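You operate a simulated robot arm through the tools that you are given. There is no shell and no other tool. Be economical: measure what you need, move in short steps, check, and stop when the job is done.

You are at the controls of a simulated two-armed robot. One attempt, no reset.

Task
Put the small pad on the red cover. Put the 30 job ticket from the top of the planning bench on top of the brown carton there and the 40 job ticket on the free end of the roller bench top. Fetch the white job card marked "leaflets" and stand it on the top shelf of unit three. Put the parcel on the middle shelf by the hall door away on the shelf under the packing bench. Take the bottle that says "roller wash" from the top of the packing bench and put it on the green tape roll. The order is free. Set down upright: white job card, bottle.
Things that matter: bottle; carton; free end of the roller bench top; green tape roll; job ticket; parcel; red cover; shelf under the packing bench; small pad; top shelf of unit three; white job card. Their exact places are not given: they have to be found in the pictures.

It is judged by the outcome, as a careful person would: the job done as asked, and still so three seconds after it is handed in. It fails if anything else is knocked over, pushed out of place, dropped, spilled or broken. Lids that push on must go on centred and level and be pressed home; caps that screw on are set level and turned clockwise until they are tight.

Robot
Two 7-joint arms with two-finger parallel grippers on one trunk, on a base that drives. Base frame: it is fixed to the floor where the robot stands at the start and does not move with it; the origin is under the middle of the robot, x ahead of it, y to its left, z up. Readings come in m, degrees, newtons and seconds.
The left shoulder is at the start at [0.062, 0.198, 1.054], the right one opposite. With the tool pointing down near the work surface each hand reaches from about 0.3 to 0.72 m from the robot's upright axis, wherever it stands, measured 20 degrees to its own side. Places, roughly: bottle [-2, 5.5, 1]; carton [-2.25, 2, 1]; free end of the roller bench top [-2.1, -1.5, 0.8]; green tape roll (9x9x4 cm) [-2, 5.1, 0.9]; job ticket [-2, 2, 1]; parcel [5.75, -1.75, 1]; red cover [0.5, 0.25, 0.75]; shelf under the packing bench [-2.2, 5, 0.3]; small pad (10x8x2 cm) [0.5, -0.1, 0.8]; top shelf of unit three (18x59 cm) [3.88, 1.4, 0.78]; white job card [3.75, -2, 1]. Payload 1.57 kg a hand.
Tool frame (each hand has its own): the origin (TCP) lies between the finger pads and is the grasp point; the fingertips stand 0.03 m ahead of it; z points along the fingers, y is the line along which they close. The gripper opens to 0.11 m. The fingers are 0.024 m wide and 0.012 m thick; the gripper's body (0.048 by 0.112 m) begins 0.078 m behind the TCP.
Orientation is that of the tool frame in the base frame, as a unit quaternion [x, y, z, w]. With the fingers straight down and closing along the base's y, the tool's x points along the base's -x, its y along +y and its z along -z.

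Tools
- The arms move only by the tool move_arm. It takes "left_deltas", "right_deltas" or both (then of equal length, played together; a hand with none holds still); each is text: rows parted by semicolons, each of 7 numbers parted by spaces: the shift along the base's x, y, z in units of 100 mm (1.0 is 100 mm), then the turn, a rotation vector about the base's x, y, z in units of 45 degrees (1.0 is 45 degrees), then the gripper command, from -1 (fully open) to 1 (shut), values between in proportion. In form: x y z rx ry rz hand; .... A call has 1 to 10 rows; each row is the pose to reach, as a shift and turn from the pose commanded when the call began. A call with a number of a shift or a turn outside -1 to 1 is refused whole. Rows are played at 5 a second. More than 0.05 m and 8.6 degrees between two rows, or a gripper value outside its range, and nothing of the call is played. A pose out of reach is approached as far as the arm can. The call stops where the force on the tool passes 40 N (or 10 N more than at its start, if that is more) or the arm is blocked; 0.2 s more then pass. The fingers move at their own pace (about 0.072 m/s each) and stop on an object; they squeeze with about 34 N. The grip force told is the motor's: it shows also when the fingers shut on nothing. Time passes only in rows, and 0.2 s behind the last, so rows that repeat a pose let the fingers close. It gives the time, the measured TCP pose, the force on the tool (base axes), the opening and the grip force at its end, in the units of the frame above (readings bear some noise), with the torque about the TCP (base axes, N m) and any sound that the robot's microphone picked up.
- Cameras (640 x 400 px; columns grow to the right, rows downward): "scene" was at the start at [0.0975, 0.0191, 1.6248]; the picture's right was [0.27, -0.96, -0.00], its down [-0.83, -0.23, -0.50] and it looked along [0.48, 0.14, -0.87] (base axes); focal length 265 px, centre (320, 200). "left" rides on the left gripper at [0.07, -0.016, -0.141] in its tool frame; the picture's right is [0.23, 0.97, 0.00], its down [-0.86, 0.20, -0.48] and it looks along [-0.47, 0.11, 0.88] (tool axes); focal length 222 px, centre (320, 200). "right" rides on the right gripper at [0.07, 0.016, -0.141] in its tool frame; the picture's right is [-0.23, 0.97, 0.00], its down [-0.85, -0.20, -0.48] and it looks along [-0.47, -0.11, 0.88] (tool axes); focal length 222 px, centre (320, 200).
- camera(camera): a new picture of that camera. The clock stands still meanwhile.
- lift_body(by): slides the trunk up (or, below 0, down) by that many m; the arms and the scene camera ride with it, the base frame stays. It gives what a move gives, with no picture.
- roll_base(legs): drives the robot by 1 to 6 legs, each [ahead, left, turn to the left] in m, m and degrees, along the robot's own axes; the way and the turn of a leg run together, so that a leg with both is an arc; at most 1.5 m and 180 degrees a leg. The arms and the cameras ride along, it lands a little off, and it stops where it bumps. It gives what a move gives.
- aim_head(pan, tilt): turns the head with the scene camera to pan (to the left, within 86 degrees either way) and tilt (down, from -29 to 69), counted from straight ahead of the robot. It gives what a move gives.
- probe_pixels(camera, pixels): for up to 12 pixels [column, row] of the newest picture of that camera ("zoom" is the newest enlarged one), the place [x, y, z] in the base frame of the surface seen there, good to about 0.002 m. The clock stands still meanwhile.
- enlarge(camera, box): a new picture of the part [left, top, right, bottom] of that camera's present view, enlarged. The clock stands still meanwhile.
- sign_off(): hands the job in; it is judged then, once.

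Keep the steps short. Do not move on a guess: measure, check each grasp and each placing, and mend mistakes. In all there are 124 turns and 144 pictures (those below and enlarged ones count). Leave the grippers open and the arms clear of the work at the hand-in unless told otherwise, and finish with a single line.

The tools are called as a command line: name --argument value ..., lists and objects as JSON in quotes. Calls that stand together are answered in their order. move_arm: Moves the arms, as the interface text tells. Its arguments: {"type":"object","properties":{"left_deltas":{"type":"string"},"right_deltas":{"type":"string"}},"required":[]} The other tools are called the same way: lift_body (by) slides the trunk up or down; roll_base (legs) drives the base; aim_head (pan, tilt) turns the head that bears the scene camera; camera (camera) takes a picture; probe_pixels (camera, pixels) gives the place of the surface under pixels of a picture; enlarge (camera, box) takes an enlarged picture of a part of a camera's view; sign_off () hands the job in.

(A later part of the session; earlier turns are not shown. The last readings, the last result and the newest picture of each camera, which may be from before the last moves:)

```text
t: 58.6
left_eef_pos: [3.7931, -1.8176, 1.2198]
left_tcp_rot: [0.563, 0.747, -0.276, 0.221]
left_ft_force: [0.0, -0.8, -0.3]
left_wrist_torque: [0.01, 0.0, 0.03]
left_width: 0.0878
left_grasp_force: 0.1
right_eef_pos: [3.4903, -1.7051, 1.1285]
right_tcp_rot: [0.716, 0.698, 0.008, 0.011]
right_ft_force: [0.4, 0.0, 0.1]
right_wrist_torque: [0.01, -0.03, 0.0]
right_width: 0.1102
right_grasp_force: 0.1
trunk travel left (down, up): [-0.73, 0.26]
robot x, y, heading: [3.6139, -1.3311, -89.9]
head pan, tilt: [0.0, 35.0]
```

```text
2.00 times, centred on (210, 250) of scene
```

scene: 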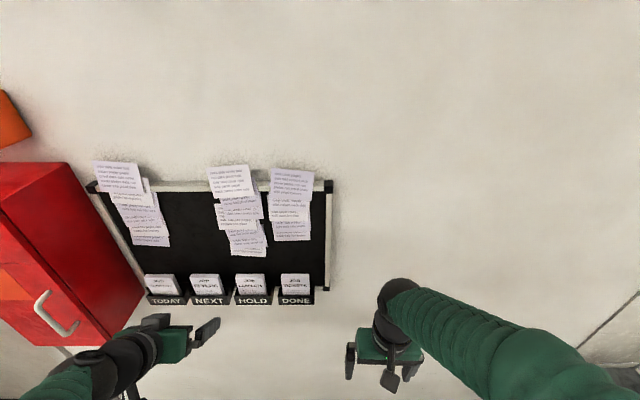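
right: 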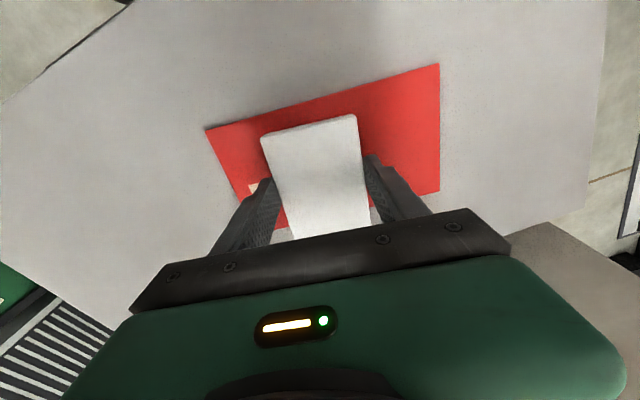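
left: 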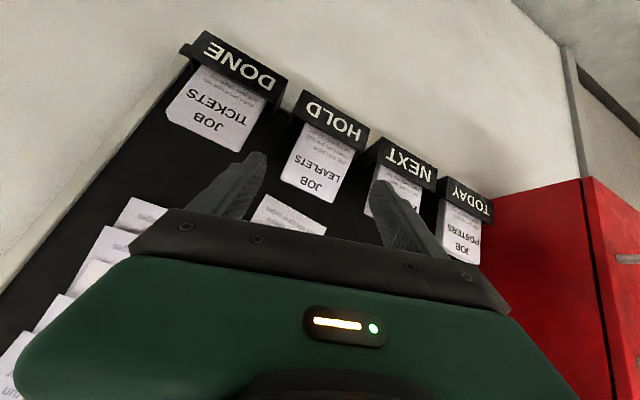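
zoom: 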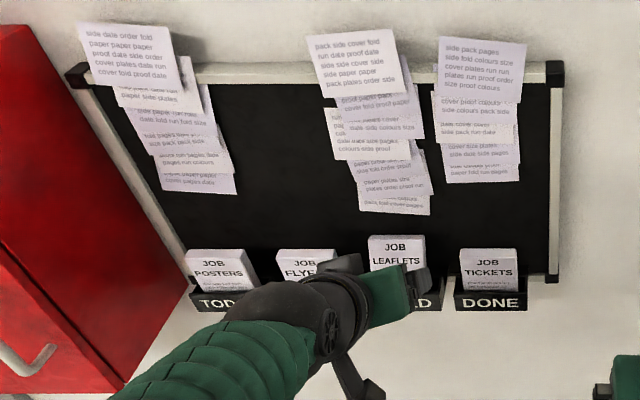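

Nothing was moved. The arm pose was too near a joint limit, so I back off 0.12 m, raise the trunk 0.2 m so the hand works lower relative to the shoulder, and then square the hand again in free space.

roll_base --legs '[[-0.12, 0, 0]]'

lift_body --by 0.2

move_arm --left_deltas "0 0.1 -0.3 0 0 -0.1 -0.73; 0 0.2 -0.6 0 0 -0.2 -0.73; 0 0.2 -0.9 0 0 -0.35 -0.73; 0 0.2 -1 0 0 -0.35 -0.73; 0 0.2 -1 0 0 -0.35 -0.73"

move_arm --left_deltas "0 0 -0.3 0 0 0 -0.73; 0 0 -0.6 0 0 0 -0.73; 0 0 -0.9 0 0 0 -0.73; 0 0 -1 0 0 0 -0.73; 0 0 -1 0 0 0 -0.73"

```text
t: 59.9
left_eef_pos: [3.7989, -1.6997, 1.2187]
left_tcp_rot: [0.561, 0.748, -0.277, 0.219]
left_ft_force: [1.4, -0.1, -1.2]
left_wrist_torque: [0.0, 0.0, -0.01]
left_width: 0.0879
left_grasp_force: 0.1
right_eef_pos: [3.4945, -1.5866, 1.1284]
right_tcp_rot: [0.716, 0.698, 0.006, 0.011]
right_ft_force: [-0.4, -0.3, -0.4]
right_wrist_torque: [-0.02, 0.03, -0.03]
right_width: 0.1097
right_grasp_force: 0.0
trunk travel left (down, up): [-0.73, 0.26]
robot x, y, heading: [3.615, -1.2136, -90.1]
head pan, tilt: [0.0, 35.0]
```

```text
t: 62.0
left_eef_pos: [3.7971, -1.6938, 1.4217]
left_tcp_rot: [0.561, 0.748, -0.278, 0.222]
left_ft_force: [0.1, -1.3, 0.4]
left_wrist_torque: [-0.02, 0.01, 0.0]
left_width: 0.0878
left_grasp_force: 0.1
right_eef_pos: [3.4931, -1.5825, 1.3285]
right_tcp_rot: [0.715, 0.699, 0.005, 0.012]
right_ft_force: [0.2, 0.1, 0.3]
right_wrist_torque: [0.01, 0.0, -0.03]
right_width: 0.1101
right_grasp_force: 0.1
trunk travel left (down, up): [-0.93, 0.06]
robot x, y, heading: [3.6133, -1.2145, -89.9]
head pan, tilt: [0.0, 35.0]
```

```text
t: 63.2
left_eef_pos: [3.7993, -1.6772, 1.3192]
left_tcp_rot: [0.658, 0.664, -0.306, 0.18]
left_ft_force: [-0.2, 0.5, 0.5]
left_wrist_torque: [0.02, -0.02, 0.0]
left_width: 0.095
left_grasp_force: 0.0
left hand out of reach, approached as far as the arm can: row 3
right_eef_pos: [3.4936, -1.587, 1.3271]
right_tcp_rot: [0.715, 0.699, 0.007, 0.011]
right_ft_force: [0.3, -0.8, 0.0]
right_wrist_torque: [0.05, 0.0, -0.01]
right_width: 0.11
right_grasp_force: 0.1
trunk travel left (down, up): [-0.93, 0.06]
robot x, y, heading: [3.6137, -1.2152, -90.1]
head pan, tilt: [0.0, 35.0]
```

```text
t: 64.5
left_eef_pos: [3.8058, -1.6726, 1.2699]
left_tcp_rot: [0.658, 0.664, -0.305, 0.181]
left_ft_force: [-0.7, -0.5, -0.5]
left_wrist_torque: [0.02, -0.03, 0.0]
left_width: 0.0952
left_grasp_force: 0.2
left hand out of reach, approached as far as the arm can: row 2, 3, 4, 5
right_eef_pos: [3.4932, -1.5814, 1.3281]
right_tcp_rot: [0.716, 0.698, 0.006, 0.012]
right_ft_force: [0.1, -0.5, -1.0]
right_wrist_torque: [-0.02, -0.01, 0.03]
right_width: 0.1101
right_grasp_force: 0.0
trunk travel left (down, up): [-0.93, 0.06]
robot x, y, heading: [3.6139, -1.2082, -90.2]
head pan, tilt: [0.0, 35.0]
```

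45° forward does not suit this arm. A 25° forward pitch still keeps the wrist clear of the papers, so I turn the hand to that in free space.

move_arm --left_deltas "0 -0.1 0 0.12 -0.07 0.01 -0.73; 0 -0.2 0 0.23 -0.15 0.02 -0.73; 0 -0.3 0 0.34 -0.22 0.04 -0.73; 0 -0.3 0 0.34 -0.22 0.04 -0.73; 0 -0.3 -0.3 0.34 -0.22 0.04 -0.73; 0 -0.3 -0.5 0.34 -0.22 0.04 -0.73; 0 -0.3 -0.5 0.34 -0.22 0.04 -0.73"

```text
t: 66.0
left_eef_pos: [3.8197, -1.6696, 1.2697]
left_tcp_rot: [0.69, 0.691, -0.154, 0.154]
left_ft_force: [0.1, 0.5, -0.1]
left_wrist_torque: [0.01, 0.0, 0.0]
left_width: 0.0952
left_grasp_force: 0.0
left hand out of reach, approached as far as the arm can: row 1, 2, 3, 4, 5, 6, 7
right_eef_pos: [3.4938, -1.5831, 1.3281]
right_tcp_rot: [0.715, 0.699, 0.005, 0.012]
right_ft_force: [0.0, 0.2, 0.8]
right_wrist_torque: [0.02, 0.0, 0.01]
right_width: 0.11
right_grasp_force: 0.1
trunk travel left (down, up): [-0.93, 0.06]
robot x, y, heading: [3.6162, -1.2137, -89.7]
head pan, tilt: [0.0, 35.0]
```

The orientation is right but the position stuck. I test moving forward and outward to see what frees it.

move_arm --left_deltas "0.2 -0.2 0 0 0 0 -0.73; 0.4 -0.4 0 0 0 0 -0.73; 0.6 -0.6 -0.2 0 0 0 -0.73; 0.6 -0.8 -0.5 0 0 0 -0.73; 0.6 -0.8 -0.5 0 0 0 -0.73"

camera --camera "scene"

```text
t: 67.2
left_eef_pos: [3.872, -1.6947, 1.2838]
left_tcp_rot: [0.69, 0.69, -0.156, 0.153]
left_ft_force: [-0.2, -0.7, -0.2]
left_wrist_torque: [-0.01, 0.01, 0.01]
left_width: 0.0952
left_grasp_force: 0.0
left hand out of reach, approached as far as the arm can: row 1, 2, 3, 4, 5
right_eef_pos: [3.4936, -1.5835, 1.329]
right_tcp_rot: [0.716, 0.698, 0.005, 0.012]
right_ft_force: [0.6, 0.3, -0.2]
right_wrist_torque: [-0.02, 0.03, 0.0]
right_width: 0.11
right_grasp_force: 0.1
trunk travel left (down, up): [-0.93, 0.06]
robot x, y, heading: [3.6147, -1.2114, -89.8]
head pan, tilt: [0.0, 35.0]
```

```text
114 pictures are left
```

scene: 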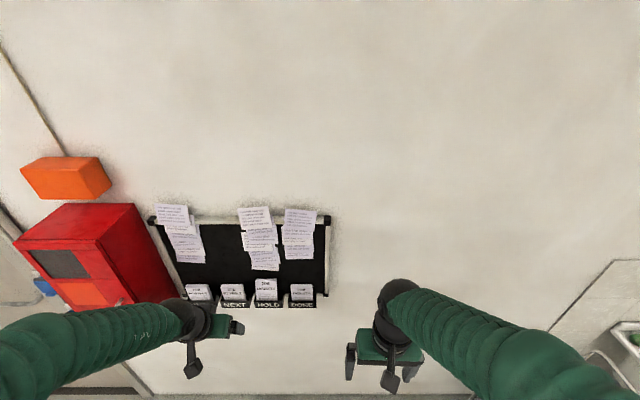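

I test the right arm, still in its original configuration: pitch 25° forward in place, then forward and down, all in free space.

move_arm --right_deltas "0 0 -0.2 -0.14 0 0 -0.73; 0 0 -0.4 -0.28 0 0 -0.73; 0 0 -0.6 -0.42 0 0 -0.73; 0 0 -0.8 -0.556 0 0 -0.73; 0 -0.3 -0.8 -0.556 0 0 -0.73; 0 -0.6 -0.8 -0.556 0 0 -0.73; 0 -0.6 -0.8 -0.556 0 0 -0.73" --left_deltas "0 0.05 0 0.15 0 0 -0.73; 0 0.1 0 0.3 0 0 -0.73; 0 0.1 0 0.45 0 0 -0.73; 0 0.1 0 0.556 0 0 -0.73; 0 0.1 -0.2 0.556 0 0 -0.73; 0 0.1 -0.4 0.556 0 0 -0.73; 0 0.1 -0.4 0.556 0 0 -0.73"

```text
t: 68.8
left_eef_pos: [3.8667, -1.6244, 1.2973]
left_tcp_rot: [0.706, 0.708, 0.0, 0.004]
left_ft_force: [-0.2, 0.6, -0.7]
left_wrist_torque: [-0.01, 0.03, 0.0]
left_width: 0.0953
left_grasp_force: 0.1
left hand out of reach, approached as far as the arm can: row 1, 2, 3, 4, 5, 6, 7
right_eef_pos: [3.4929, -1.6436, 1.2519]
right_tcp_rot: [0.696, 0.683, -0.146, 0.166]
right_ft_force: [-0.5, -0.4, 0.3]
right_wrist_torque: [-0.03, 0.01, 0.0]
right_width: 0.0954
right_grasp_force: 0.0
right hand out of reach, approached as far as the arm can: row 4
trunk travel left (down, up): [-0.93, 0.06]
robot x, y, heading: [3.6155, -1.2132, -89.8]
head pan, tilt: [0.0, 35.0]
```

The right arm takes the pitch. I test it further: forward 0.1, down 0.1. The left retreats outward to unwind.

move_arm --right_deltas "0 -0.25 -0.25 0 0 0 -0.73; 0 -0.5 -0.5 0 0 0 -0.73; 0 -0.75 -0.75 0 0 0 -0.73; 0 -1 -1 0 0 0 -0.73; 0 -1 -1 0 0 0 -0.73" --left_deltas "0.1 0 0.3 0 0 0 -1; 0.2 0 0.3 0 0 -0.15 -1; 0.3 0 0.3 0 0 -0.3 -1; 0.4 0 0.1 0 0 -0.45 -1; 0.4 0 -0.1 0 0 -0.6 -1"

```text
t: 70.0
left_eef_pos: [3.8171, -1.5648, 1.2583]
left_tcp_rot: [0.844, 0.535, 0.012, 0.034]
left_ft_force: [-0.3, 0.4, 0.2]
left_wrist_torque: [0.01, 0.02, -0.01]
left_width: 0.11
left_grasp_force: 0.1
left hand out of reach, approached as far as the arm can: row 2, 3, 4, 5
right_eef_pos: [3.4928, -1.745, 1.1474]
right_tcp_rot: [0.695, 0.684, -0.146, 0.167]
right_ft_force: [0.8, -0.2, -0.3]
right_wrist_torque: [-0.04, -0.01, -0.02]
right_width: 0.0952
right_grasp_force: 0.0
trunk travel left (down, up): [-0.93, 0.06]
robot x, y, heading: [3.6144, -1.2107, -89.9]
head pan, tilt: [0.0, 35.0]
```

The right arm reaches freely. I unwind the left the other way, with yaw back and beyond, higher and outward.

move_arm --left_deltas "0 0 0.2 0 0 0.15 -1; 0.1 0 0.4 0 0 0.3 -1; 0.2 0 0.5 0 0 0.45 -1; 0.3 -0.2 0.6 0 0 0.6 -1; 0.5 -0.4 0.6 0 0 0.75 -1; 0.7 -0.6 0.6 0 0 0.9 -1; 0.8 -0.6 0.6 0 0 0.9 -1; 0.8 -0.6 0.6 0 0 0.9 -1"

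camera --camera "scene"

```text
t: 71.8
left_eef_pos: [3.9016, -1.6232, 1.3224]
left_tcp_rot: [0.606, 0.795, 0.024, 0.027]
left_ft_force: [0.4, 0.3, -0.5]
left_wrist_torque: [0.01, -0.02, -0.01]
left_width: 0.11
left_grasp_force: 0.1
right_eef_pos: [3.4942, -1.744, 1.1471]
right_tcp_rot: [0.696, 0.683, -0.146, 0.166]
right_ft_force: [0.2, -0.5, 1.0]
right_wrist_torque: [0.02, 0.01, 0.03]
right_width: 0.0954
right_grasp_force: 0.0
trunk travel left (down, up): [-0.93, 0.06]
robot x, y, heading: [3.6114, -1.2102, -90.0]
head pan, tilt: [0.0, 35.0]
```

```text
113 pictures are left
```

scene: 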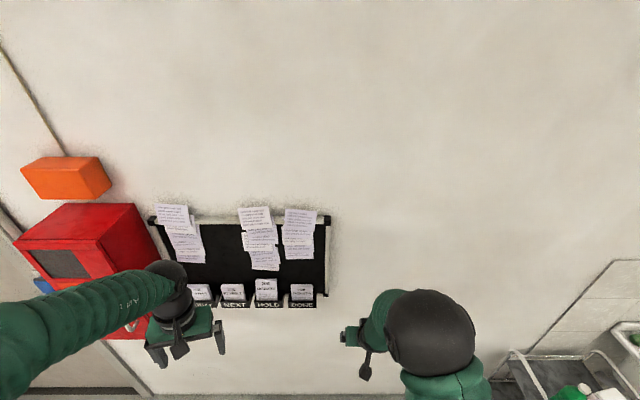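

Left is free again. I raise the right hand to 1.22, pull the left back, and then shift the base 0.3 m toward +x to line the right hand up with the card.

move_arm --right_deltas "0 0 0.3 0 0 0 -0.73; 0 0 0.6 0 0 0 -0.73; 0 0 0.75 0 0 0 -0.73; 0 0 0.75 0 0 0 -0.73" --left_deltas "0 0.2 0 0 0 0 -1; 0 0.4 0 0 0 0 -1; 0 0.6 0 0 0 0 -1; 0 0.6 0 0 0 0 -1"

roll_base --legs '[[0, 0.303, 0]]'

camera --camera "right"

```text
t: 72.8
left_eef_pos: [3.8997, -1.5665, 1.3219]
left_tcp_rot: [0.606, 0.795, 0.023, 0.027]
left_ft_force: [1.0, -0.8, 0.2]
left_wrist_torque: [0.02, -0.04, -0.01]
left_width: 0.11
left_grasp_force: 0.0
right_eef_pos: [3.4948, -1.7444, 1.2213]
right_tcp_rot: [0.696, 0.683, -0.146, 0.165]
right_ft_force: [0.3, 0.0, -0.8]
right_wrist_torque: [-0.01, 0.0, -0.01]
right_width: 0.0954
right_grasp_force: 0.1
trunk travel left (down, up): [-0.93, 0.06]
robot x, y, heading: [3.615, -1.2105, -90.2]
head pan, tilt: [0.0, 35.0]
```

```text
t: 74.9
left_eef_pos: [4.1907, -1.5643, 1.3254]
left_tcp_rot: [0.605, 0.795, 0.027, 0.031]
left_ft_force: [0.0, 0.2, 1.0]
left_wrist_torque: [0.02, -0.02, -0.04]
left_width: 0.11
left_grasp_force: 0.2
right_eef_pos: [3.7882, -1.7434, 1.2206]
right_tcp_rot: [0.697, 0.682, -0.142, 0.169]
right_ft_force: [-0.6, 0.1, 0.1]
right_wrist_torque: [0.02, -0.04, 0.06]
right_width: 0.0953
right_grasp_force: 0.0
trunk travel left (down, up): [-0.93, 0.06]
robot x, y, heading: [3.9217, -1.2101, -89.5]
head pan, tilt: [0.0, 35.0]
```

```text
112 pictures are left
```

right: 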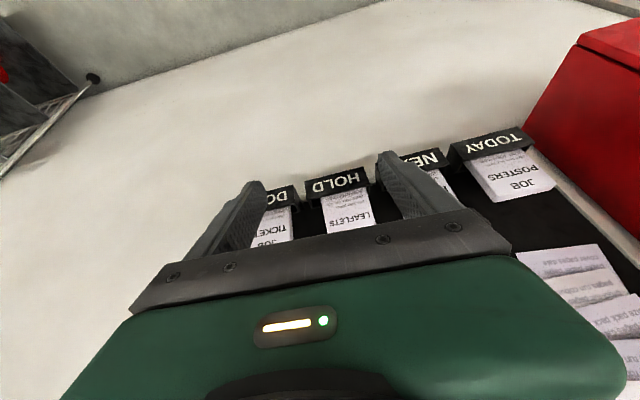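

The alignment is close (TCP x 3.788, card 3.798). I correct the small turn and move in to the standoff above-front of the card.

move_arm --right_deltas "0.05 -0.3 0.1 0.01 0.053 0.016 -0.73; 0.1 -0.6 0.12 0.01 0.053 0.016 -0.73; 0.1 -0.9 0.12 0.01 0.053 0.016 -0.73; 0.1 -1 0.12 0.01 0.053 0.016 -0.73; 0.1 -1 0.12 0.01 0.053 0.016 -0.73"

camera --camera "right"

camera --camera "scene"

```text
t: 76.1
left_eef_pos: [4.1987, -1.5627, 1.323]
left_tcp_rot: [0.606, 0.795, 0.025, 0.03]
left_ft_force: [0.9, 0.2, 0.5]
left_wrist_torque: [0.04, -0.02, 0.01]
left_width: 0.1102
left_grasp_force: 0.0
right_eef_pos: [3.8049, -1.8436, 1.2334]
right_tcp_rot: [0.69, 0.691, -0.155, 0.152]
right_ft_force: [0.6, 0.1, 0.7]
right_wrist_torque: [0.02, 0.0, 0.0]
right_width: 0.0952
right_grasp_force: 0.1
trunk travel left (down, up): [-0.93, 0.06]
robot x, y, heading: [3.9216, -1.2119, -90.0]
head pan, tilt: [0.0, 35.0]
```

```text
111 pictures are left
```

right: 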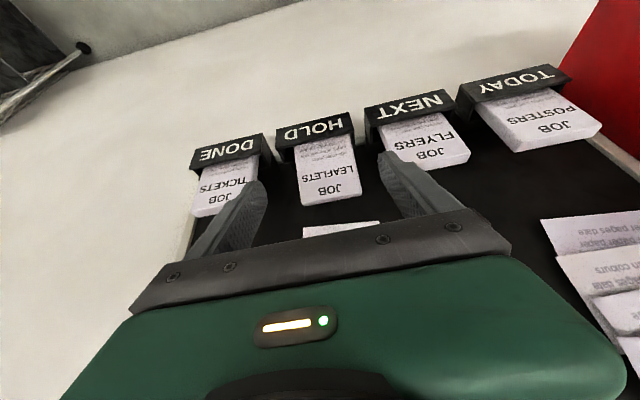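

```text
110 pictures are left
```

scene: 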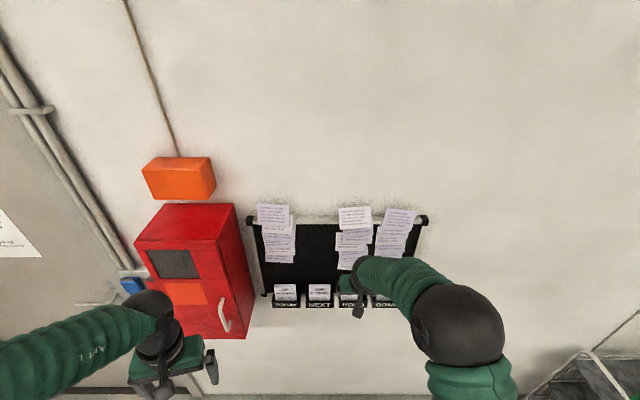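

The card sits between the finger tips. I descend along the fingers to (3.80, -1.912, 1.15) without closing yet.

move_arm --right_deltas "-0.04 -0.3 0 0 0 0 -0.73; -0.04 -0.45 -0.3 0 0 0 -0.73; -0.04 -0.6 -0.6 0 0 0 -0.73; -0.04 -0.68 -0.83 0 0 0 -0.73; -0.04 -0.68 -0.83 0 0 0 -0.73"

camera --camera "right"

```text
t: 77.3
left_eef_pos: [4.2102, -1.5624, 1.3214]
left_tcp_rot: [0.605, 0.795, 0.022, 0.027]
left_ft_force: [0.0, 0.5, -0.2]
left_wrist_torque: [-0.03, 0.02, -0.02]
left_width: 0.1102
left_grasp_force: 0.0
right_eef_pos: [3.8101, -1.9108, 1.1519]
right_tcp_rot: [0.688, 0.693, -0.157, 0.15]
right_ft_force: [0.5, -0.2, 0.8]
right_wrist_torque: [-0.03, 0.03, 0.01]
right_width: 0.0951
right_grasp_force: 0.0
trunk travel left (down, up): [-0.93, 0.06]
robot x, y, heading: [3.9216, -1.2103, -89.8]
head pan, tilt: [0.0, 35.0]
```

```text
109 pictures are left
```

right: 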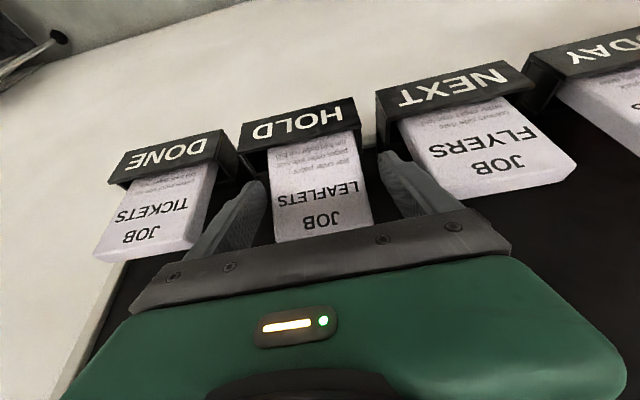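

The card is a bit off to one side between the fingers. I shift 9 mm toward -x and then close slowly.

move_arm --right_deltas "-0.09 0 0 0 0 0 -0.73; -0.09 0 0 0 0 0 -0.6; -0.09 0 0 0 0 0 -0.4; -0.09 0 0 0 0 0 1; -0.09 0 0 0 0 0 1; -0.09 0 0 0 0 0 1"

camera --camera "right"

```text
t: 78.7
left_eef_pos: [4.2008, -1.5634, 1.3224]
left_tcp_rot: [0.605, 0.795, 0.024, 0.029]
left_ft_force: [0.9, 0.1, 0.0]
left_wrist_torque: [-0.02, 0.01, 0.01]
left_width: 0.1097
left_grasp_force: 0.0
right_eef_pos: [3.7933, -1.9103, 1.1505]
right_tcp_rot: [0.689, 0.692, -0.155, 0.152]
right_ft_force: [0.0, 0.5, 0.0]
right_wrist_torque: [-0.02, -0.03, -0.04]
right_width: 0.074
right_grasp_force: 34.2
trunk travel left (down, up): [-0.93, 0.06]
robot x, y, heading: [3.9207, -1.2108, -90.0]
head pan, tilt: [0.0, 35.0]
```

```text
108 pictures are left
```

right: 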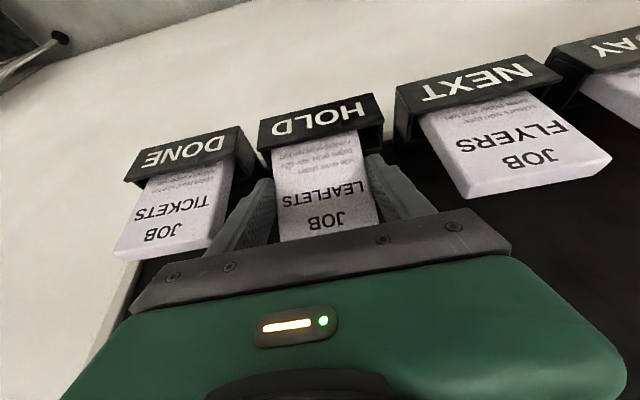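

Gripped at 74 mm. I lift straight up 60 mm, then up and away from the wall.

move_arm --right_deltas "0 0 0.3 0 0 0 1; 0 0.02 0.55 0 0 0 1; 0 0.2 0.75 0 0 0 1; 0 0.6 0.9 0 0 0 1; 0 1 0.9 0 0 0 1; 0 1 0.9 0 0 0 1"

camera --camera "right"

camera --camera "scene"

```text
t: 80.1
left_eef_pos: [4.2034, -1.5637, 1.3216]
left_tcp_rot: [0.606, 0.795, 0.024, 0.028]
left_ft_force: [0.1, -0.5, 0.4]
left_wrist_torque: [0.01, 0.0, -0.01]
left_width: 0.1099
left_grasp_force: 0.0
right_eef_pos: [3.7974, -1.8108, 1.2432]
right_tcp_rot: [0.689, 0.691, -0.156, 0.151]
right_ft_force: [0.2, 0.2, -1.2]
right_wrist_torque: [0.02, 0.0, 0.03]
right_width: 0.0738
right_grasp_force: 34.0
trunk travel left (down, up): [-0.93, 0.06]
robot x, y, heading: [3.9178, -1.209, -90.0]
head pan, tilt: [0.0, 35.0]
```

```text
107 pictures are left
```

right: 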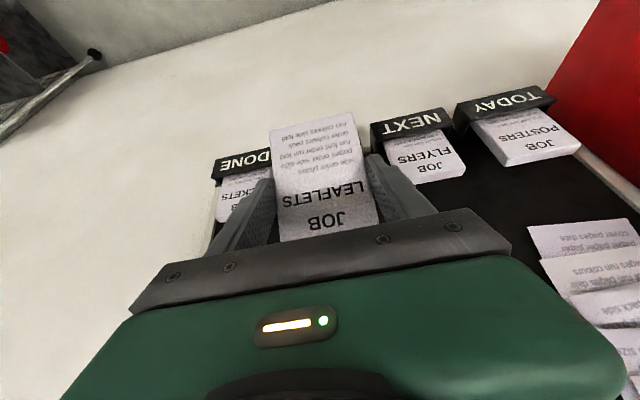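

```text
106 pictures are left
```

scene: 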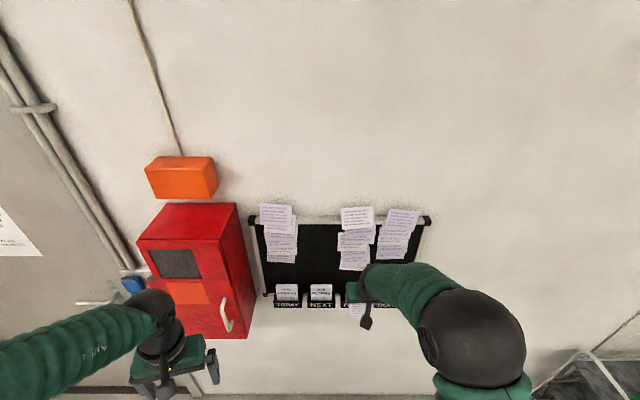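

Card held, the rest undisturbed. I back off 0.5 m, turn 180° toward the presses, and look.

probe_pixels --camera "right" --pixels '[[274, 132], [346, 115], [320, 125], [280, 235], [360, 190]]'

roll_base --legs '[[-0.5, 0, 0], [0, 0, 180]]'

camera --camera "scene"

```text
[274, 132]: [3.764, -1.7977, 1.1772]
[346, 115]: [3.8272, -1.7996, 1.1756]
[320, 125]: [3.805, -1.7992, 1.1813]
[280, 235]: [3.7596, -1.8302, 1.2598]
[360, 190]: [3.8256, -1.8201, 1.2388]
```

```text
t: 90.4
left_eef_pos: [3.6268, -0.3702, 1.3231]
left_tcp_rot: [0.802, -0.596, -0.027, 0.024]
left_ft_force: [0.0, 0.1, 0.1]
left_wrist_torque: [-0.01, -0.01, 0.02]
left_width: 0.11
left_grasp_force: 0.0
right_eef_pos: [4.0255, -0.1123, 1.2434]
right_tcp_rot: [0.699, -0.681, -0.153, -0.155]
right_ft_force: [0.2, -0.3, -0.1]
right_wrist_torque: [-0.04, 0.01, 0.0]
right_width: 0.074
right_grasp_force: 33.8
trunk travel left (down, up): [-0.93, 0.06]
robot x, y, heading: [3.9162, -0.7147, 91.5]
head pan, tilt: [0.0, 35.0]
```

```text
105 pictures are left
```

scene: 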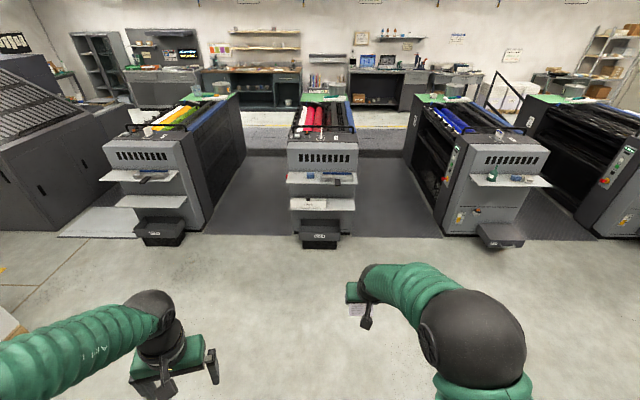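

Presses are ahead: which is unit three? I enlarge the labels, and check the card's lean in the right camera.

enlarge --camera "scene" --box '[80, 90, 600, 260]'

camera --camera "right"

```text
1.23 times, centred on (340, 175) of scene
```

zoom: 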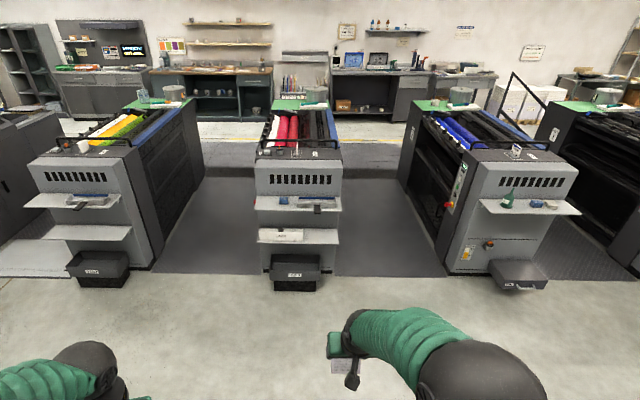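

```text
103 pictures are left
```

right: 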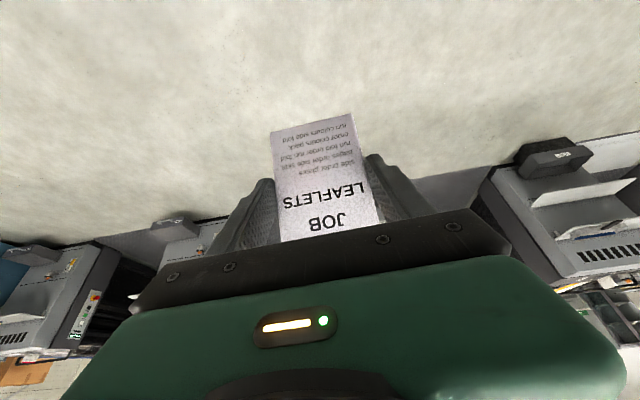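

enlarge --camera "scene" --box '[265, 130, 375, 255]'

probe_pixels --camera "right" --pixels '[[280, 140], [345, 120], [315, 135], [320, 180], [290, 235], [365, 215]]'

probe_pixels --camera "scene" --pixels '[[288, 180], [356, 181], [321, 184], [322, 174], [297, 176], [330, 178], [345, 178], [322, 208], [290, 209], [354, 209], [320, 235], [322, 158]]'

```text
3.20 times, centred on (320, 192) of scene
```

zoom: 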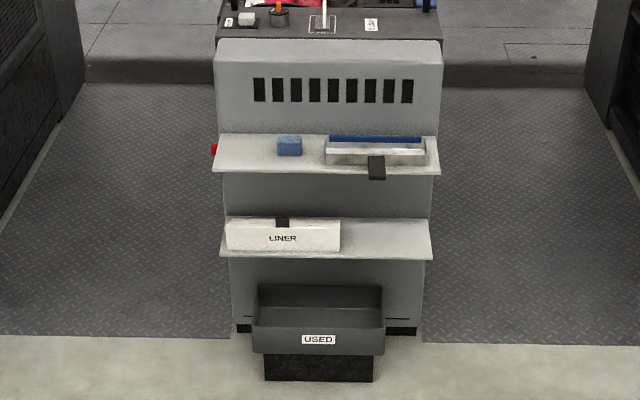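

```text
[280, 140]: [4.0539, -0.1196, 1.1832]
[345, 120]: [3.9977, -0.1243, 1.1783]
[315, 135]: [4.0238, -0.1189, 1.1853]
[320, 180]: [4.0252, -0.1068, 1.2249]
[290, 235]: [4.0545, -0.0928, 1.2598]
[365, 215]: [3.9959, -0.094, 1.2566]
```

```text
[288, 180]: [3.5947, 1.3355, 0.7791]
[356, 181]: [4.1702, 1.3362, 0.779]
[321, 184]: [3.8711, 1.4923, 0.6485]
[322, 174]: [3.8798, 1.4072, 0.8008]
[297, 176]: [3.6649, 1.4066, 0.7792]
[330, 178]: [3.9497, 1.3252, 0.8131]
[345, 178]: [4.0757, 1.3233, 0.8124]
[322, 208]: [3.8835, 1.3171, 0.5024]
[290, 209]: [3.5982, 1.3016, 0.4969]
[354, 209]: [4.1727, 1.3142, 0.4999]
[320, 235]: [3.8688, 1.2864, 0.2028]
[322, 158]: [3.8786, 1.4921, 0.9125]
```

The middle press is unit three: top shelf at z 0.779, y 1.31–1.49, with a free left end x 3.595–3.73 (a blue block and a tray take the rest). The card leans 19° (top away from me), so I pitch the hand 19° more in free space to make it upright.

move_arm --right_deltas "0 0 -0.1 0.14 0 0 1; 0 0 -0.2 0.28 0 0 1; 0 0 -0.3 0.42 0 0 1; 0 0 -0.3 0.42 0 0 1"

camera --camera "right"

```text
t: 91.4
left_eef_pos: [3.6254, -0.3703, 1.322]
left_tcp_rot: [0.802, -0.596, -0.028, 0.025]
left_ft_force: [-0.7, 0.5, 0.0]
left_wrist_torque: [0.0, 0.02, -0.03]
left_width: 0.1102
left_grasp_force: 0.1
right_eef_pos: [4.0251, -0.1142, 1.2139]
right_tcp_rot: [0.664, -0.647, -0.262, -0.268]
right_ft_force: [-1.0, -0.2, -0.8]
right_wrist_torque: [-0.04, 0.01, 0.04]
right_width: 0.0738
right_grasp_force: 33.5
trunk travel left (down, up): [-0.93, 0.06]
robot x, y, heading: [3.9166, -0.7154, 91.7]
head pan, tilt: [0.0, 35.0]
```

```text
101 pictures are left
```

right: 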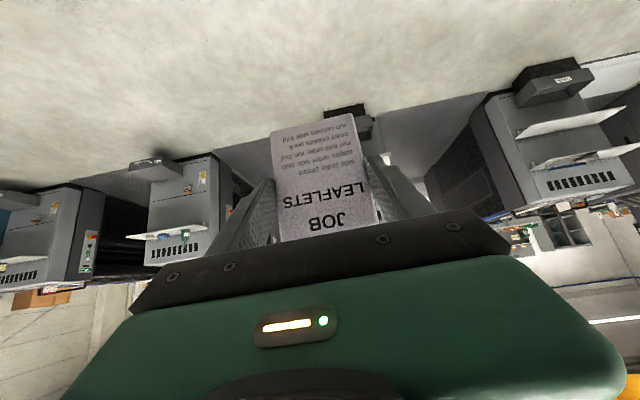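

probe_pixels --camera "right" --pixels '[[280, 140], [345, 120], [315, 135], [320, 180], [290, 235], [365, 215], [276, 131]]'

```text
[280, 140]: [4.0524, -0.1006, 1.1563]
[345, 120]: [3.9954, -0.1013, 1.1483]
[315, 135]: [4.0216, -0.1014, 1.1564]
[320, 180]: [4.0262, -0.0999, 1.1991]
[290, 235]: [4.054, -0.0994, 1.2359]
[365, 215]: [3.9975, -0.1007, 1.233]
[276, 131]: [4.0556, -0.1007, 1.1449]
```

The card is now truly upright: its bottom is 71 mm below the TCP. I drive to about x 3.545, y 0.62, then check.

roll_base --legs '[[0, 0, -1.6], [0, 0.37, 0], [1.33, 0, 0]]'

lift_body --by -0.29

camera --camera "scene"

camera --camera "right"

```text
t: 100.4
left_eef_pos: [3.2649, 0.9697, 1.3231]
left_tcp_rot: [0.798, -0.602, -0.028, 0.023]
left_ft_force: [0.0, -0.6, -0.2]
left_wrist_torque: [0.03, -0.02, -0.05]
left_width: 0.11
left_grasp_force: 0.0
right_eef_pos: [3.6671, 1.2238, 1.2142]
right_tcp_rot: [0.661, -0.651, -0.262, -0.268]
right_ft_force: [0.2, -0.7, -0.9]
right_wrist_torque: [-0.01, 0.05, 0.0]
right_width: 0.0739
right_grasp_force: 33.6
trunk travel left (down, up): [-0.93, 0.06]
robot x, y, heading: [3.5495, 0.6252, 91.0]
head pan, tilt: [0.0, 35.0]
```

```text
t: 103.3
left_eef_pos: [3.2644, 0.9704, 1.0331]
left_tcp_rot: [0.799, -0.601, -0.028, 0.023]
left_ft_force: [-0.1, 0.1, 0.6]
left_wrist_torque: [0.0, -0.02, 0.0]
left_width: 0.1099
left_grasp_force: 0.0
right_eef_pos: [3.6668, 1.2218, 0.9244]
right_tcp_rot: [0.661, -0.65, -0.262, -0.268]
right_ft_force: [-0.6, -0.1, -0.7]
right_wrist_torque: [-0.01, -0.01, 0.0]
right_width: 0.0738
right_grasp_force: 34.0
trunk travel left (down, up): [-0.64, 0.35]
robot x, y, heading: [3.5478, 0.6233, 90.9]
head pan, tilt: [0.0, 35.0]
```

```text
100 pictures are left
```

scene: 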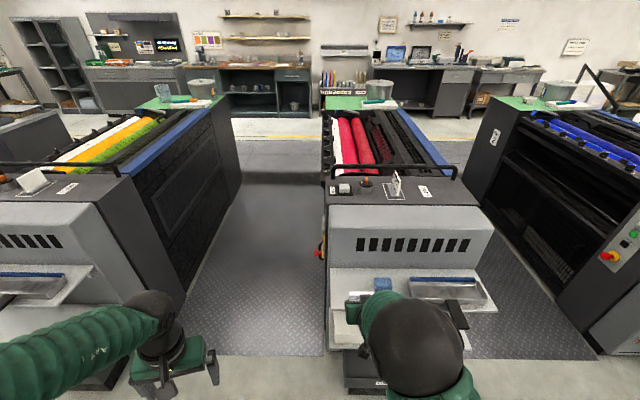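

```text
99 pictures are left
```

right: 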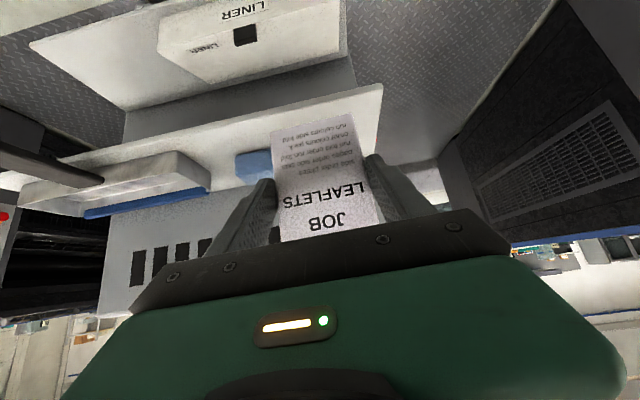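

The block (253,168) and the shelf's free corner (382,88) are visible in the right camera. I measure.

probe_pixels --camera "right" --pixels '[[381, 88], [378, 130], [262, 158], [238, 160], [262, 180], [360, 135], [300, 126], [345, 120]]'

enlarge --camera "scene" --box '[310, 170, 500, 360]'

```text
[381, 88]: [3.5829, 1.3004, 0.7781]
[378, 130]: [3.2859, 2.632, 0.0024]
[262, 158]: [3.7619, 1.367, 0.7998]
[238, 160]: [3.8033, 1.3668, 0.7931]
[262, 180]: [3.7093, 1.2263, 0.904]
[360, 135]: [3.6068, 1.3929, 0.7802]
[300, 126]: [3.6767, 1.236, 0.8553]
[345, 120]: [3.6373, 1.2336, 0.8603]
```

```text
2.11 times, centred on (405, 265) of scene
```

zoom: 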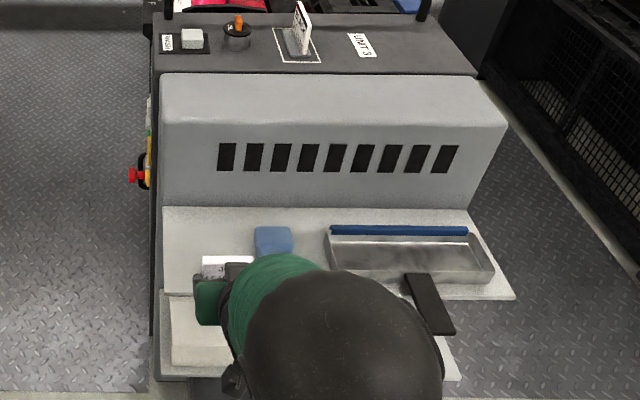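

It reads "UNIT 3". Free span x 3.583–3.75; the hand at 3.667 is centred. I advance 0.15 m.

roll_base --legs '[[0.15, 0, 0]]'

camera --camera "right"

enlarge --camera "scene" --box '[280, 230, 450, 400]'

```text
t: 104.7
left_eef_pos: [3.2627, 1.1151, 1.0329]
left_tcp_rot: [0.798, -0.601, -0.029, 0.023]
left_ft_force: [-0.5, 0.8, -0.2]
left_wrist_torque: [-0.02, -0.04, 0.04]
left_width: 0.1101
left_grasp_force: 0.1
right_eef_pos: [3.6654, 1.3679, 0.9251]
right_tcp_rot: [0.66, -0.65, -0.262, -0.27]
right_ft_force: [0.1, -0.5, -0.2]
right_wrist_torque: [-0.02, -0.01, 0.01]
right_width: 0.0742
right_grasp_force: 33.7
trunk travel left (down, up): [-0.64, 0.35]
robot x, y, heading: [3.5502, 0.7737, 90.7]
head pan, tilt: [0.0, 35.0]
```

```text
97 pictures are left
```

right: 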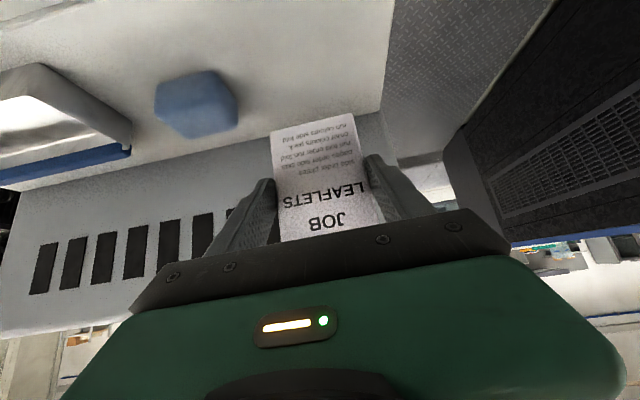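

```text
2.35 times, centred on (365, 315) of scene
```

zoom: 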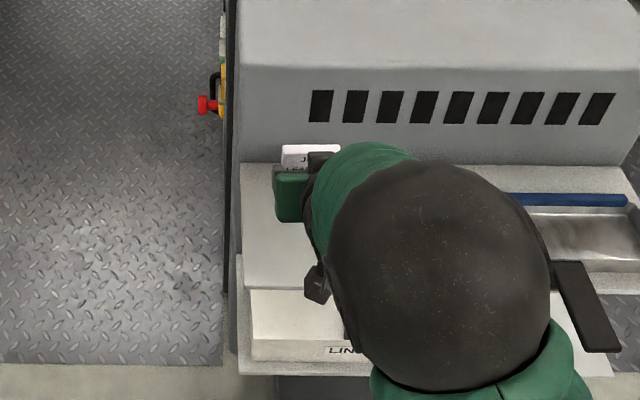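

probe_pixels --camera "right" --pixels '[[393, 5], [385, 105], [237, 105], [225, 75], [275, 130], [352, 114], [350, 80], [365, 215]]'

```text
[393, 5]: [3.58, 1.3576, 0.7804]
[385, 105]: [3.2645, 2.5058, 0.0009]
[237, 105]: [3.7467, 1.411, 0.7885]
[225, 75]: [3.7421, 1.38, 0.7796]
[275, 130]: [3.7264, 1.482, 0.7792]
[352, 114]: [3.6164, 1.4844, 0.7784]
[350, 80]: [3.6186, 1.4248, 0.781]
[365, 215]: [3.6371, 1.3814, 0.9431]
```

Clear: block edge at 3.745, card near face y 1.381. I lower 68 mm and look.

move_arm --right_deltas "-0.03 0 -0.3 0 0 0 1; -0.03 0 -0.6 0 0 0 1; -0.03 0 -0.68 0 0 0 1; -0.03 0 -0.68 0 0 0 1"

camera --camera "right"

```text
t: 105.7
left_eef_pos: [3.2621, 1.1164, 1.0321]
left_tcp_rot: [0.798, -0.601, -0.028, 0.023]
left_ft_force: [0.2, 0.2, -0.3]
left_wrist_torque: [-0.04, -0.02, 0.04]
left_width: 0.1101
left_grasp_force: 0.1
right_eef_pos: [3.6617, 1.3691, 0.8562]
right_tcp_rot: [0.66, -0.651, -0.262, -0.27]
right_ft_force: [-0.4, 0.0, 0.0]
right_wrist_torque: [-0.02, 0.01, 0.01]
right_width: 0.074
right_grasp_force: 33.8
trunk travel left (down, up): [-0.64, 0.35]
robot x, y, heading: [3.5497, 0.7718, 90.9]
head pan, tilt: [0.0, 35.0]
```

```text
95 pictures are left
```

right: 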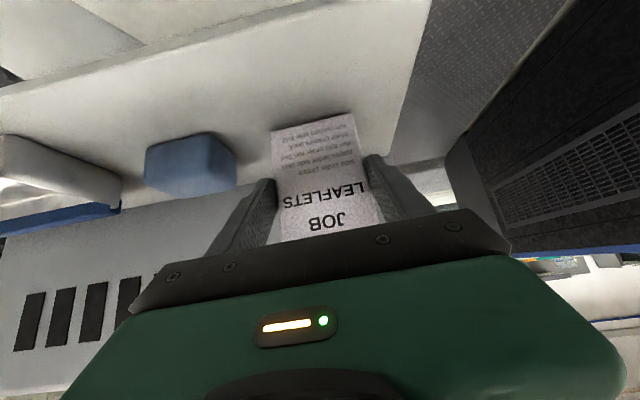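

probe_pixels --camera "right" --pixels '[[276, 133], [312, 126], [348, 117], [310, 118], [300, 120], [365, 215], [290, 235]]'

move_arm --right_deltas "0 0 -0.02 0 0 0 1; 0 0 -0.04 0 0 0 1; 0 0 -0.06 0 0 0 1; 0 0 -0.06 0 0 0 1"

```text
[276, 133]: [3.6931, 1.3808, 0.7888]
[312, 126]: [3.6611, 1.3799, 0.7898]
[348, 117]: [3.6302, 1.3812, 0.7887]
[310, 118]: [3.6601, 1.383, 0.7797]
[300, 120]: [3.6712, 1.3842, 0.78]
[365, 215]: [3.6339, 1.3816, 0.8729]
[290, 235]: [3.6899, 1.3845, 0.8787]
```

```text
t: 106.7
left_eef_pos: [3.2619, 1.1164, 1.0338]
left_tcp_rot: [0.798, -0.602, -0.029, 0.023]
left_ft_force: [0.0, -0.4, -0.1]
left_wrist_torque: [-0.03, 0.0, -0.01]
left_width: 0.1101
left_grasp_force: 0.1
right_eef_pos: [3.6619, 1.3671, 0.8506]
right_tcp_rot: [0.66, -0.65, -0.263, -0.27]
right_ft_force: [-1.5, -0.9, 7.7]
right_wrist_torque: [0.19, 0.39, 0.05]
right_width: 0.0742
right_grasp_force: 34.3
trunk travel left (down, up): [-0.64, 0.35]
robot x, y, heading: [3.5473, 0.7729, 90.9]
head pan, tilt: [0.0, 35.0]
```

It has touched down (7.7 N). I open partly to 90 mm and draw back along the fingers.

move_arm --right_deltas "0 0 0.02 0 0 0 0.9; 0 0 0.02 0 0 0 -0.3; 0 0 0.02 0 0 0 -0.62; 0 0 0.02 0 0 0 -0.62; 0 -0.25 0.27 0 0 0 -0.62; 0 -0.5 0.52 0 0 0 -0.62; 0 -0.8 0.82 0 0 0 -0.62; 0 -0.8 0.82 0 0 0 -0.62"

camera --camera "right"

```text
t: 108.5
left_eef_pos: [3.2622, 1.1183, 1.0327]
left_tcp_rot: [0.799, -0.601, -0.029, 0.024]
left_ft_force: [0.9, -0.2, 0.8]
left_wrist_torque: [0.01, 0.0, 0.0]
left_width: 0.1101
left_grasp_force: 0.0
right_eef_pos: [3.6652, 1.2871, 0.9321]
right_tcp_rot: [0.661, -0.651, -0.261, -0.268]
right_ft_force: [0.2, 1.1, -0.6]
right_wrist_torque: [-0.01, -0.04, 0.01]
right_width: 0.0891
right_grasp_force: 0.0
trunk travel left (down, up): [-0.64, 0.35]
robot x, y, heading: [3.5482, 0.7713, 90.6]
head pan, tilt: [0.0, 35.0]
```

```text
94 pictures are left
```

right: 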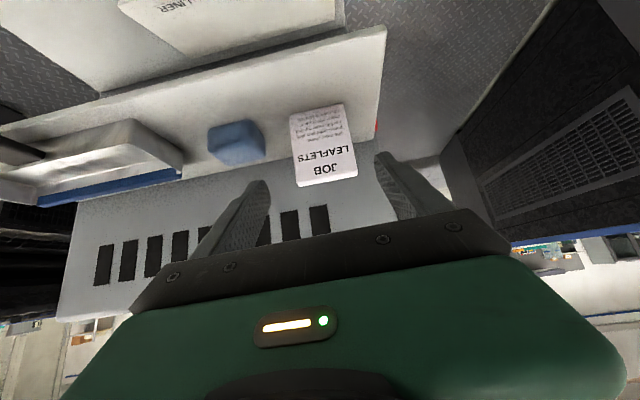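

The card stands upright on the top shelf of unit three. Next is the parcel: I back off, turn and drive to near (4.7, -1.0) facing the rack, then look.

roll_base --legs '[[-0.6, 0, 0], [0, 0, -90.8], [1.15, 0, 0], [0, -1.2, 0], [0, 0, -30]]'

aim_head --pan 0 --tilt 25

camera --camera "scene"

```text
t: 128.3
left_eef_pos: [5.146, -0.95, 1.0335]
left_tcp_rot: [0.137, 0.99, 0.035, 0.013]
left_ft_force: [-0.1, -0.4, -0.2]
left_wrist_torque: [0.03, 0.01, 0.02]
left_width: 0.1101
left_grasp_force: 0.0
right_eef_pos: [5.0793, -1.3831, 0.9322]
right_tcp_rot: [0.246, 0.894, -0.107, 0.36]
right_ft_force: [0.5, -0.6, -0.7]
right_wrist_torque: [-0.03, 0.02, -0.02]
right_width: 0.0891
right_grasp_force: 0.2
trunk travel left (down, up): [-0.64, 0.35]
robot x, y, heading: [4.7006, -1.0123, -30.6]
head pan, tilt: [0.0, 35.0]
```

```text
t: 129.0
left_eef_pos: [5.1454, -0.9522, 1.0319]
left_tcp_rot: [0.136, 0.99, 0.035, 0.014]
left_ft_force: [-0.7, 0.0, -0.2]
left_wrist_torque: [-0.03, -0.03, 0.01]
left_width: 0.1101
left_grasp_force: 0.0
right_eef_pos: [5.0785, -1.3832, 0.9323]
right_tcp_rot: [0.247, 0.893, -0.108, 0.36]
right_ft_force: [-0.2, 0.3, -1.0]
right_wrist_torque: [0.02, -0.02, -0.02]
right_width: 0.0893
right_grasp_force: 0.1
trunk travel left (down, up): [-0.64, 0.35]
robot x, y, heading: [4.6991, -1.013, -30.9]
head pan, tilt: [0.0, 25.0]
```

```text
93 pictures are left
```

scene: 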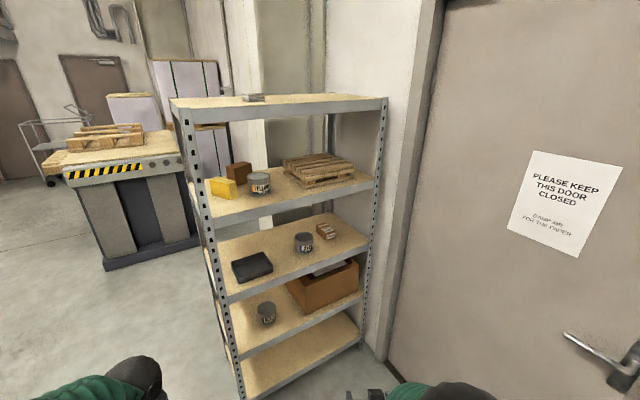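

enlarge --camera "scene" --box '[280, 210, 370, 260]'

probe_pixels --camera "scene" --pixels '[[326, 228], [325, 235], [317, 232], [336, 234], [340, 238], [304, 242], [300, 262], [365, 250], [372, 192], [320, 205], [585, 345], [600, 360]]'

```text
7.11 times, centred on (325, 235) of scene
```

zoom: 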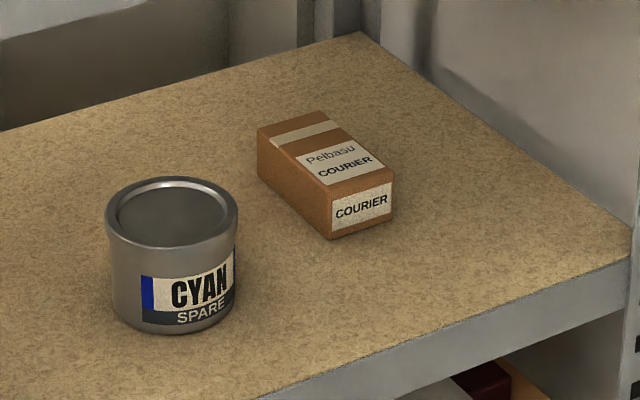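

```text
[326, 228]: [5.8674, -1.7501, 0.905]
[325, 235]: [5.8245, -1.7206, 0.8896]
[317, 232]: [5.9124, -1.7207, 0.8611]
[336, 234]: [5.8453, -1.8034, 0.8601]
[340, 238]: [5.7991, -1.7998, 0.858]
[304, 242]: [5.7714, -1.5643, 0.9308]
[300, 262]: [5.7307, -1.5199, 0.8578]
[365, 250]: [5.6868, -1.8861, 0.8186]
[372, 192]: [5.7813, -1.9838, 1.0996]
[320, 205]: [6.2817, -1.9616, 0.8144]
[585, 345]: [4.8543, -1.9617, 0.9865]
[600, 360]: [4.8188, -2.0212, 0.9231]
```

Parcel found ("COURIER"). I measure its corners in the enlarged picture.

probe_pixels --camera "zoom" --pixels '[[262, 130], [322, 116], [332, 190], [390, 175], [333, 232], [390, 215], [262, 175], [360, 210], [325, 150], [345, 30]]'

```text
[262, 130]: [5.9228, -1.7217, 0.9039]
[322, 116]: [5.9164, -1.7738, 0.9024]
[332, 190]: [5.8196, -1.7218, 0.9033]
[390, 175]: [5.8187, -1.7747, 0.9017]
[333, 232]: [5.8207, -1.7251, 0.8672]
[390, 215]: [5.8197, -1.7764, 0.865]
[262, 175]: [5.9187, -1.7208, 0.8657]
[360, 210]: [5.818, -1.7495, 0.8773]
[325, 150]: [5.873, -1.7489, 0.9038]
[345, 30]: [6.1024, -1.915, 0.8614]
```

Parcel: x 5.819–5.922, y -1.722 to -1.776, z 0.859–0.904, square to the rack. The wall is close on the right, so I check how far my right elbow sticks out.

aim_head --pan -40 --tilt 60

camera --camera "scene"

```text
t: 130.1
left_eef_pos: [5.1448, -0.9516, 1.0317]
left_tcp_rot: [0.136, 0.99, 0.034, 0.014]
left_ft_force: [-0.6, -0.5, -0.5]
left_wrist_torque: [-0.02, -0.03, -0.01]
left_width: 0.1101
left_grasp_force: 0.1
right_eef_pos: [5.0782, -1.3833, 0.9315]
right_tcp_rot: [0.247, 0.893, -0.108, 0.36]
right_ft_force: [-0.4, -0.6, -0.3]
right_wrist_torque: [0.01, 0.03, -0.02]
right_width: 0.0891
right_grasp_force: 0.1
trunk travel left (down, up): [-0.64, 0.35]
robot x, y, heading: [4.7026, -1.0135, -30.9]
head pan, tilt: [-40.0, 60.0]
```

```text
91 pictures are left
```

scene: 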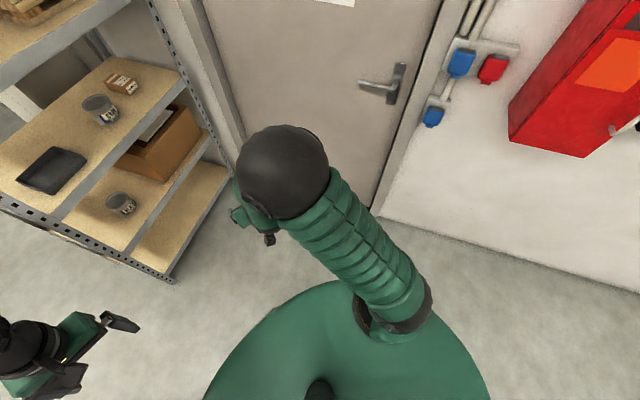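

probe_pixels --camera "scene" --pixels '[[285, 170], [325, 190], [243, 170], [420, 300], [430, 295], [470, 360], [300, 290], [490, 395]]'

```text
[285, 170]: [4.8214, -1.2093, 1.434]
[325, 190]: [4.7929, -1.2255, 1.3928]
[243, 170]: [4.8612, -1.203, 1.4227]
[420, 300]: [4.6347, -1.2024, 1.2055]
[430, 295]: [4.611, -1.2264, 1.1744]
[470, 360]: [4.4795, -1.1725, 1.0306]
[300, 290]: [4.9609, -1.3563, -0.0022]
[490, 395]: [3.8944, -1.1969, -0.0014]
```

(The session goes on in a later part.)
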